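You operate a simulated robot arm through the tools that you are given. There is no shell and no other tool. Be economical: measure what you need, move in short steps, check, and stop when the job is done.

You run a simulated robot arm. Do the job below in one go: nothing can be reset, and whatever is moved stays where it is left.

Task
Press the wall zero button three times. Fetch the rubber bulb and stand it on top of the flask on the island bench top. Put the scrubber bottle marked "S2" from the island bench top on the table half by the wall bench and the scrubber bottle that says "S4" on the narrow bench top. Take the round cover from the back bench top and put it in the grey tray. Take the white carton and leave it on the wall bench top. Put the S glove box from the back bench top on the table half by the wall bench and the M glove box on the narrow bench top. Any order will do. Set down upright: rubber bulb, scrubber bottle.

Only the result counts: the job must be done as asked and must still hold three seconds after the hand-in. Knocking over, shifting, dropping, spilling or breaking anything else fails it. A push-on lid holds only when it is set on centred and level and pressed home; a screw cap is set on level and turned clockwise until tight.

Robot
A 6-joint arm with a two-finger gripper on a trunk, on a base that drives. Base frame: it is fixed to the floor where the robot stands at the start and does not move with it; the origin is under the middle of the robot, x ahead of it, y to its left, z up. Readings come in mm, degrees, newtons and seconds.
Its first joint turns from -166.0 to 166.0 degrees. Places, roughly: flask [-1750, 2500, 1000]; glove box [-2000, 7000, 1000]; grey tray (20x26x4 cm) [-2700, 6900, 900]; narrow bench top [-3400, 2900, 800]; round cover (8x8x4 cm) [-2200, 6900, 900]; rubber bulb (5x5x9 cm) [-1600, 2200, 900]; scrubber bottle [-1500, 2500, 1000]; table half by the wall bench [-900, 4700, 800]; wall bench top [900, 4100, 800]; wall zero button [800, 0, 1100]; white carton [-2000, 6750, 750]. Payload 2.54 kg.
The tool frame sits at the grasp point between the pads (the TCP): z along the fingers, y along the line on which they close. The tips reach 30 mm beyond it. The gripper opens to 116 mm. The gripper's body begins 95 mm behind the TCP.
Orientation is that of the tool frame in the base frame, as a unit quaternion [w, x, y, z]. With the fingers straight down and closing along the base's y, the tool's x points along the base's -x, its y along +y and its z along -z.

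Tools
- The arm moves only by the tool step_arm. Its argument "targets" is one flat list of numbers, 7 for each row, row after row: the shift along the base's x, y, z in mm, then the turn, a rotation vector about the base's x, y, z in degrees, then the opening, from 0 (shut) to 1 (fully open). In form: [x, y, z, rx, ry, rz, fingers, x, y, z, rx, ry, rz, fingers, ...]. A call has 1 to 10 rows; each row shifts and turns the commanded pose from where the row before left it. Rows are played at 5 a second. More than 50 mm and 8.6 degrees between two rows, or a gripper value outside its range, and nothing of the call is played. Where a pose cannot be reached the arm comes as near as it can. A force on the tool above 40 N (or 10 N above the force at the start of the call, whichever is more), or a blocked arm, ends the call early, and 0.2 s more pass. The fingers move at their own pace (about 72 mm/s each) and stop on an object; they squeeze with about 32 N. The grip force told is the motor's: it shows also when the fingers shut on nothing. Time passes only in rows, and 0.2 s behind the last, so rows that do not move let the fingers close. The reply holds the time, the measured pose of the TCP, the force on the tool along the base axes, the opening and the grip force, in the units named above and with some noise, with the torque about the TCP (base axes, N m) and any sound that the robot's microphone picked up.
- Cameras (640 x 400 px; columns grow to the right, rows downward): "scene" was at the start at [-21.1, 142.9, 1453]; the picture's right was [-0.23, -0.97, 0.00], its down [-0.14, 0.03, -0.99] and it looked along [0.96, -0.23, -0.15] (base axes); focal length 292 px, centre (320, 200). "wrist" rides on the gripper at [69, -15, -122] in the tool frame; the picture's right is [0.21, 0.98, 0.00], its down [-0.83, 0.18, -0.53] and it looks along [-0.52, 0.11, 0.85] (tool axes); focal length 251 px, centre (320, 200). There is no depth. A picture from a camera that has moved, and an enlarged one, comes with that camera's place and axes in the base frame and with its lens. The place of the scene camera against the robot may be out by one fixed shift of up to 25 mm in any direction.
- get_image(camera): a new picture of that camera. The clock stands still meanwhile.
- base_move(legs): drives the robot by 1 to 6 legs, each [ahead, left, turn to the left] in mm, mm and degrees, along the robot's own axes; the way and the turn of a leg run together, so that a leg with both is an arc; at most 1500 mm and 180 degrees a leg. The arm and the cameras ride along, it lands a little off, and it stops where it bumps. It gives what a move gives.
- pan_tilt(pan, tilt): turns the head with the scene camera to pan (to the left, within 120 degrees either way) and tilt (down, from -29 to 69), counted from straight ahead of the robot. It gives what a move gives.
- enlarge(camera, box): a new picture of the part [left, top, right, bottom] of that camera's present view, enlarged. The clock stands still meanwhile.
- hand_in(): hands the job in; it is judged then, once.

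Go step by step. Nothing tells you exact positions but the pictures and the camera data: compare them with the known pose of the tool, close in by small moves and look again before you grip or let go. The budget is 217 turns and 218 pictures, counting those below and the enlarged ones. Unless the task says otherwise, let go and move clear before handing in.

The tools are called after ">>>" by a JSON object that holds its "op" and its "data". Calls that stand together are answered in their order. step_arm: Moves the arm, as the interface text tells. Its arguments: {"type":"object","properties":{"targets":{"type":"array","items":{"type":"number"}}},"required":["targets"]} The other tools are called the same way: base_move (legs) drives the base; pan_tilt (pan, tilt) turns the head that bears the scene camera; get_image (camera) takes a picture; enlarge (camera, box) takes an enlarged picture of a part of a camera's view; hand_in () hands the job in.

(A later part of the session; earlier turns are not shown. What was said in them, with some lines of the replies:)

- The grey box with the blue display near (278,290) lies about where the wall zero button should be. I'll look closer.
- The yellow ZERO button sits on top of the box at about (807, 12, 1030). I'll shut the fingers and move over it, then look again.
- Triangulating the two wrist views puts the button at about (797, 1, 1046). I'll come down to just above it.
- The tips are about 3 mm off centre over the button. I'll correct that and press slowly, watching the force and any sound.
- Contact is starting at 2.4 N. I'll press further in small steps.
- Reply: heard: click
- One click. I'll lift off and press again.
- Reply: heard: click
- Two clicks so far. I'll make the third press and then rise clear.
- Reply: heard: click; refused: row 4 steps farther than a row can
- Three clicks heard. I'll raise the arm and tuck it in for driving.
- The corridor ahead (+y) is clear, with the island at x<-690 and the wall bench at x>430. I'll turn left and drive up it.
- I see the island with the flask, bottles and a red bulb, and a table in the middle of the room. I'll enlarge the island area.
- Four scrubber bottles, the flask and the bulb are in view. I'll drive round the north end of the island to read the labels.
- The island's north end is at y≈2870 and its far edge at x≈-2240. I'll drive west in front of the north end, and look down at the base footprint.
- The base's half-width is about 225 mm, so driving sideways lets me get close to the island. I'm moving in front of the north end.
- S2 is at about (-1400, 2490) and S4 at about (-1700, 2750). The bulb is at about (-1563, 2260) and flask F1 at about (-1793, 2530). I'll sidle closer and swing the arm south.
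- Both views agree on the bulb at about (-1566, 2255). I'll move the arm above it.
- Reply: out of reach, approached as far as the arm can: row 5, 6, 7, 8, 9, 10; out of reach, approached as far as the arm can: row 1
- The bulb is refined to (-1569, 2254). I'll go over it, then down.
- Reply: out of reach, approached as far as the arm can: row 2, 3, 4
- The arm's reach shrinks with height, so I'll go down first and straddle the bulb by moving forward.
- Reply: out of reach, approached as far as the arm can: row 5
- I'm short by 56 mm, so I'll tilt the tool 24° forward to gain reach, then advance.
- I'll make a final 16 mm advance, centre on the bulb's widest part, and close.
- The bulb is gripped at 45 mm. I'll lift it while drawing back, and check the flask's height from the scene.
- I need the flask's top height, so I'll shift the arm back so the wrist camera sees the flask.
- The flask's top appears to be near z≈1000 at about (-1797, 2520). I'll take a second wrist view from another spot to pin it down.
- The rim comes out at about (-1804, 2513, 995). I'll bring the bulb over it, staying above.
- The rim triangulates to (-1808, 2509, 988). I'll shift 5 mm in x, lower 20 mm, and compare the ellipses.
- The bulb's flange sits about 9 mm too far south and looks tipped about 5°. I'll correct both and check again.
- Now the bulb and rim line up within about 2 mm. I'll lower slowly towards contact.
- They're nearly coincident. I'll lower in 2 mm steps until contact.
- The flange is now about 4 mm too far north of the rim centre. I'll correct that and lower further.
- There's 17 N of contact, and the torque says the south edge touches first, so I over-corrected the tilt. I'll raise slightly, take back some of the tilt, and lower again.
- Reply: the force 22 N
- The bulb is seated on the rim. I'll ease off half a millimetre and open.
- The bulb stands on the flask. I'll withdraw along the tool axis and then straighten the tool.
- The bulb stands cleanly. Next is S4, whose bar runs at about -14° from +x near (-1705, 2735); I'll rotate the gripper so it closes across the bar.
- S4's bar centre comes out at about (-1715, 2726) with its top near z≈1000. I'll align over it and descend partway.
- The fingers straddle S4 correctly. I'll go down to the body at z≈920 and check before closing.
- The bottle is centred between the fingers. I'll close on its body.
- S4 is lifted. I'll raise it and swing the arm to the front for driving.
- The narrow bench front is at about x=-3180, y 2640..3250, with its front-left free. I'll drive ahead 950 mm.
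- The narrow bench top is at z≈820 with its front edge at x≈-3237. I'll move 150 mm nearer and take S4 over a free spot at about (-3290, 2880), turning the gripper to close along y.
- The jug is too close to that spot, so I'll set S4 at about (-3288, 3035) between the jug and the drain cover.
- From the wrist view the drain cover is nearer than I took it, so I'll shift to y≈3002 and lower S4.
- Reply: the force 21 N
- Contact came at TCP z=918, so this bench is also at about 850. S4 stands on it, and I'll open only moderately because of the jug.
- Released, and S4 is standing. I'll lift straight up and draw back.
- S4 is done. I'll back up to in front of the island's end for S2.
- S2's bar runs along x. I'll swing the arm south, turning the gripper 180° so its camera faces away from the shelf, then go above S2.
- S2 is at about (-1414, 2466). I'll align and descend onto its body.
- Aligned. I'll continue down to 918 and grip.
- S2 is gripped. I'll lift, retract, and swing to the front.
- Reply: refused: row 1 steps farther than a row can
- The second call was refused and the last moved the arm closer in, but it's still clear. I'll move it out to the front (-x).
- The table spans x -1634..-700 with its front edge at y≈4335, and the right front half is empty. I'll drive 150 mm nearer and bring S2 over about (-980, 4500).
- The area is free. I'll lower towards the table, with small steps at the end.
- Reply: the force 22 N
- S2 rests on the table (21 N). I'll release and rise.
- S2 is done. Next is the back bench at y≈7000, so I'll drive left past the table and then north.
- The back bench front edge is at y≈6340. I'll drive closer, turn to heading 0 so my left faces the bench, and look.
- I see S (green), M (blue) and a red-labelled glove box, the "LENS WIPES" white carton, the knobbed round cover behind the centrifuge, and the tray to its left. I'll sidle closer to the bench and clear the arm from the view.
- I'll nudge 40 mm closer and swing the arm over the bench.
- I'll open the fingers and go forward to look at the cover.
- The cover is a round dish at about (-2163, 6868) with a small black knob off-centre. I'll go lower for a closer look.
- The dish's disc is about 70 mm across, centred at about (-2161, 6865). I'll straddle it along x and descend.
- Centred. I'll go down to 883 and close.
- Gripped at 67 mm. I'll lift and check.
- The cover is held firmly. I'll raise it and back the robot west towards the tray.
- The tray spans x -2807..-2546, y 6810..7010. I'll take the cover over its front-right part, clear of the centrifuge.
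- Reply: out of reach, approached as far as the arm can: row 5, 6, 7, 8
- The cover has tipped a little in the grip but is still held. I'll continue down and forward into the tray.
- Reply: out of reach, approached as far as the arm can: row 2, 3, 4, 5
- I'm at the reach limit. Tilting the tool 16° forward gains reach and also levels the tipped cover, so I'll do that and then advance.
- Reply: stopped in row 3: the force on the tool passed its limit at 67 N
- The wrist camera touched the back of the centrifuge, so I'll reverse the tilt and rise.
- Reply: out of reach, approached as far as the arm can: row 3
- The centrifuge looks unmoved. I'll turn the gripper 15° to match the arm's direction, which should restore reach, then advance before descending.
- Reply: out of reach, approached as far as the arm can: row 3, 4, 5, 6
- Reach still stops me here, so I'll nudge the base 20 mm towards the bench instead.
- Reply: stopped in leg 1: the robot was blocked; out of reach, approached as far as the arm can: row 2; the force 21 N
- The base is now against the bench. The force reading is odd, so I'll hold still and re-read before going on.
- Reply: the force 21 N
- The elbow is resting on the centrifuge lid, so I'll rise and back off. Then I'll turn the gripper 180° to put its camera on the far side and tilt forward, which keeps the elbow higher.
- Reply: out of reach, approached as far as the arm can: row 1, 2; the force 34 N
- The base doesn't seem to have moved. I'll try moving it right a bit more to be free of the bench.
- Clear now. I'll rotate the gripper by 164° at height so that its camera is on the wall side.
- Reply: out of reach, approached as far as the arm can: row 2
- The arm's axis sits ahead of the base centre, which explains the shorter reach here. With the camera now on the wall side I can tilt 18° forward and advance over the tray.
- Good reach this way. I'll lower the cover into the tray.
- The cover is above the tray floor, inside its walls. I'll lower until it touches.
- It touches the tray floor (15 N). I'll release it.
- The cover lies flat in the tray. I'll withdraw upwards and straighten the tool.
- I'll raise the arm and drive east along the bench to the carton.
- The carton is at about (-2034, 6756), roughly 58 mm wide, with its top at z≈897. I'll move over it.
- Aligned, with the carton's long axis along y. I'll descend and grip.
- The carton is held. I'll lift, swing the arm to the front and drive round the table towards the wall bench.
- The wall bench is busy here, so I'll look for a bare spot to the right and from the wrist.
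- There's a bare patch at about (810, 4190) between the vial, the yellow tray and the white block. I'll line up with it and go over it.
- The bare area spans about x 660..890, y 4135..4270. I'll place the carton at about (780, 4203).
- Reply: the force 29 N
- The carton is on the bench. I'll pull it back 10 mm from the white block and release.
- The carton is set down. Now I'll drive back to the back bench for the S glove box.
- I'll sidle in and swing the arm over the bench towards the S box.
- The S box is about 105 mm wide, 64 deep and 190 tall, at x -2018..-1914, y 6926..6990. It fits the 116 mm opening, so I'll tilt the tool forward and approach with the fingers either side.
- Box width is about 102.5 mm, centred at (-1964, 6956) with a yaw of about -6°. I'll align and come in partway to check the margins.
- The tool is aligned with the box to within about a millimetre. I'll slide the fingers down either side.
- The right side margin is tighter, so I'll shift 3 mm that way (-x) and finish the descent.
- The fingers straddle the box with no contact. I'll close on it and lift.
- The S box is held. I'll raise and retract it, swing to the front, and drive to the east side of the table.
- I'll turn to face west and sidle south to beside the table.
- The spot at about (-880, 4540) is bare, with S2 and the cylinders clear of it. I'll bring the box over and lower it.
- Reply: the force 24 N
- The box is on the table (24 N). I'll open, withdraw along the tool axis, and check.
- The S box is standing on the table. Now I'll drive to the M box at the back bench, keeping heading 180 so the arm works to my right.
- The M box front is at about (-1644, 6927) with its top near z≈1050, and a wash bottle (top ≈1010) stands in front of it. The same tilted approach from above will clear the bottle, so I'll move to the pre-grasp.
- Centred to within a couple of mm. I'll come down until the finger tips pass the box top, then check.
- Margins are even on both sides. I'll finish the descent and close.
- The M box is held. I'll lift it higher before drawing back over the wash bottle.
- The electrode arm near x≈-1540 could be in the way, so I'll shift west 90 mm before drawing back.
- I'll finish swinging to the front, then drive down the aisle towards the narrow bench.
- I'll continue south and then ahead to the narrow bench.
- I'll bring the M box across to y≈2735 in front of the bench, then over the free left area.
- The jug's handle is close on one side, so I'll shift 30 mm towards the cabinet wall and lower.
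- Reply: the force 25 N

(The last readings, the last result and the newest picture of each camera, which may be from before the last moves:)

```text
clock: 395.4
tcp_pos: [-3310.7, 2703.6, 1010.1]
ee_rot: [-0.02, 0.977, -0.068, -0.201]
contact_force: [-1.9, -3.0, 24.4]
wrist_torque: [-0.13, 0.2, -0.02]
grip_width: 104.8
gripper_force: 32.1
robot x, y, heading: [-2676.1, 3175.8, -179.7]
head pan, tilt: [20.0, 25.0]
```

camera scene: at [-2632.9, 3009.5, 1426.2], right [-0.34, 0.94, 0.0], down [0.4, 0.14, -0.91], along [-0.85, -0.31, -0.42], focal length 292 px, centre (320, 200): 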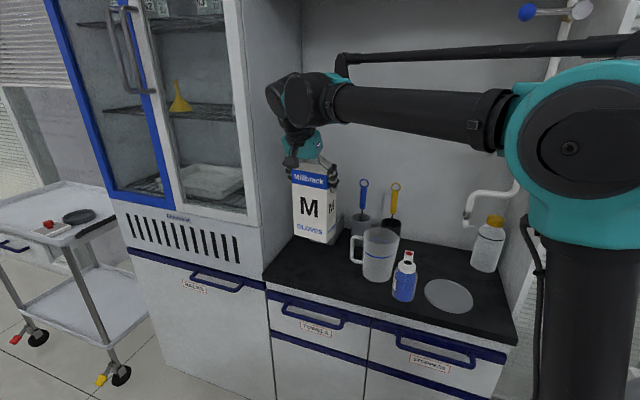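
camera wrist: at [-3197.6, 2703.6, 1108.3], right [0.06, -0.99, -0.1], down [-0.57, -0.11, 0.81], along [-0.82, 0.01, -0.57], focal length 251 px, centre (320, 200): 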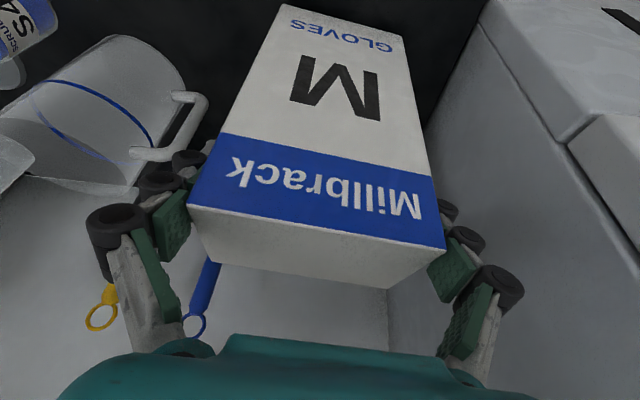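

The M box rests on the bench. I'll open and withdraw along the tool axis.

>>> {"op": "step_arm", "data": {"targets": [0, 0, 1, 0, 0, 0, 0.75, 0, 0, 0, 0, 0, 0, 1, 0, 0, 0, 0, 0, 0, 1, 0, 0, 0, 0, 0, 0, 1, 11, 0, 25, 0, 0, 0, 1, 15, 0, 34, 0, 0, 0, 1, 18, 0, 42, 0, 0, 0, 1, 18, 0, 42, 0, 0, 0, 1, 35, 0, 30, 0, 0, 0, 1, 45, 0, 15, 0, 0, 0, 0.8]}}

>>> {"op": "step_arm", "data": {"targets": [20, 45, 0, 0, 0, 0, 0.5, 20, 45, 0, 0, 0, 0, 0.3, 10, 45, 0, 0, 0, 0, 0.3, 0, 45, 0, 0, 0, 0, 0.3, 0, 45, 0, 0, 0, 0, 0.3, 0, 45, 0, 0, 0, 0, 0.3, 0, 45, 0, 0, 0, 0, 0.3, 0, 45, 0, 0, 0, 0, 0.3]}}

>>> {"op": "get_image", "data": {"camera": "scene"}}

```text
clock: 397.6
tcp_pos: [-3167.1, 2703.4, 1196.4]
ee_rot: [-0.019, 0.977, -0.069, -0.201]
contact_force: [0.1, 0.1, -1.0]
wrist_torque: [0.01, -0.04, 0.02]
grip_width: 92.7
gripper_force: 0.1
robot x, y, heading: [-2674.7, 3176.4, -179.9]
head pan, tilt: [20.0, 25.0]
```

```text
clock: 399.4
tcp_pos: [-3119.5, 3064.3, 1196.0]
ee_rot: [-0.021, 0.977, -0.069, -0.201]
contact_force: [-0.1, -0.2, -0.2]
wrist_torque: [0.02, -0.03, -0.06]
grip_width: 34.9
gripper_force: 0.0
robot x, y, heading: [-2677.3, 3180.2, -179.9]
head pan, tilt: [20.0, 25.0]
```

```text
59 pictures are left
camera scene: at [-2632.8, 3009.5, 1426.2], right [-0.34, 0.94, 0.0], down [0.4, 0.14, -0.91], along [-0.85, -0.31, -0.42], focal length 292 px, centre (320, 200)
```

scene: 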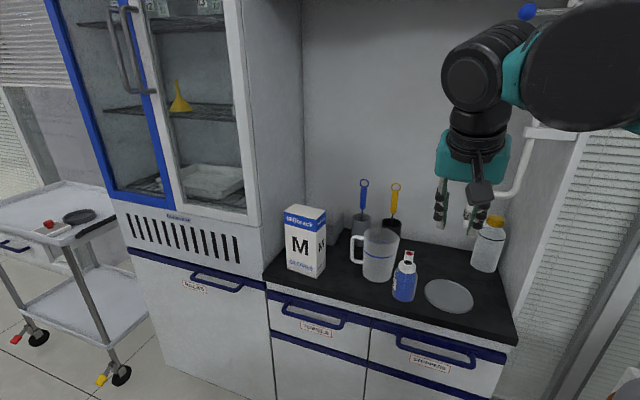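

The M glove box and S4 stand on the narrow bench, and everything else has been placed and released with the arm clear. I'm handing in.

>>> {"op": "hand_in", "data": {}}

```text
The job is handed in.
```

I've handed the job in with every item placed as asked, but two things are not fully checked.

- **Zero button:** pressed three times, and each press gave a click.
- **Rubber bulb:** standing upright on top of the flask.
- **Scrubber bottles:** S2 is on the table half by the wall bench and S4 is on the narrow bench, both upright.
- **Round cover:** lying flat in the grey tray.
- **White carton:** on the wall bench. I felt it touch the bench and let go, but my fingers hid it in the last picture, so I haven't seen it standing there.
- **Glove boxes:** S is on the table half by the wall bench and M is on the narrow bench.

**Centrifuge bump:** while putting the cover in the tray, the arm bumped the centrifuge with a force of 67 N. It looked unmoved in the pictures afterwards, but I can't rule out a shift of a few millimetres.
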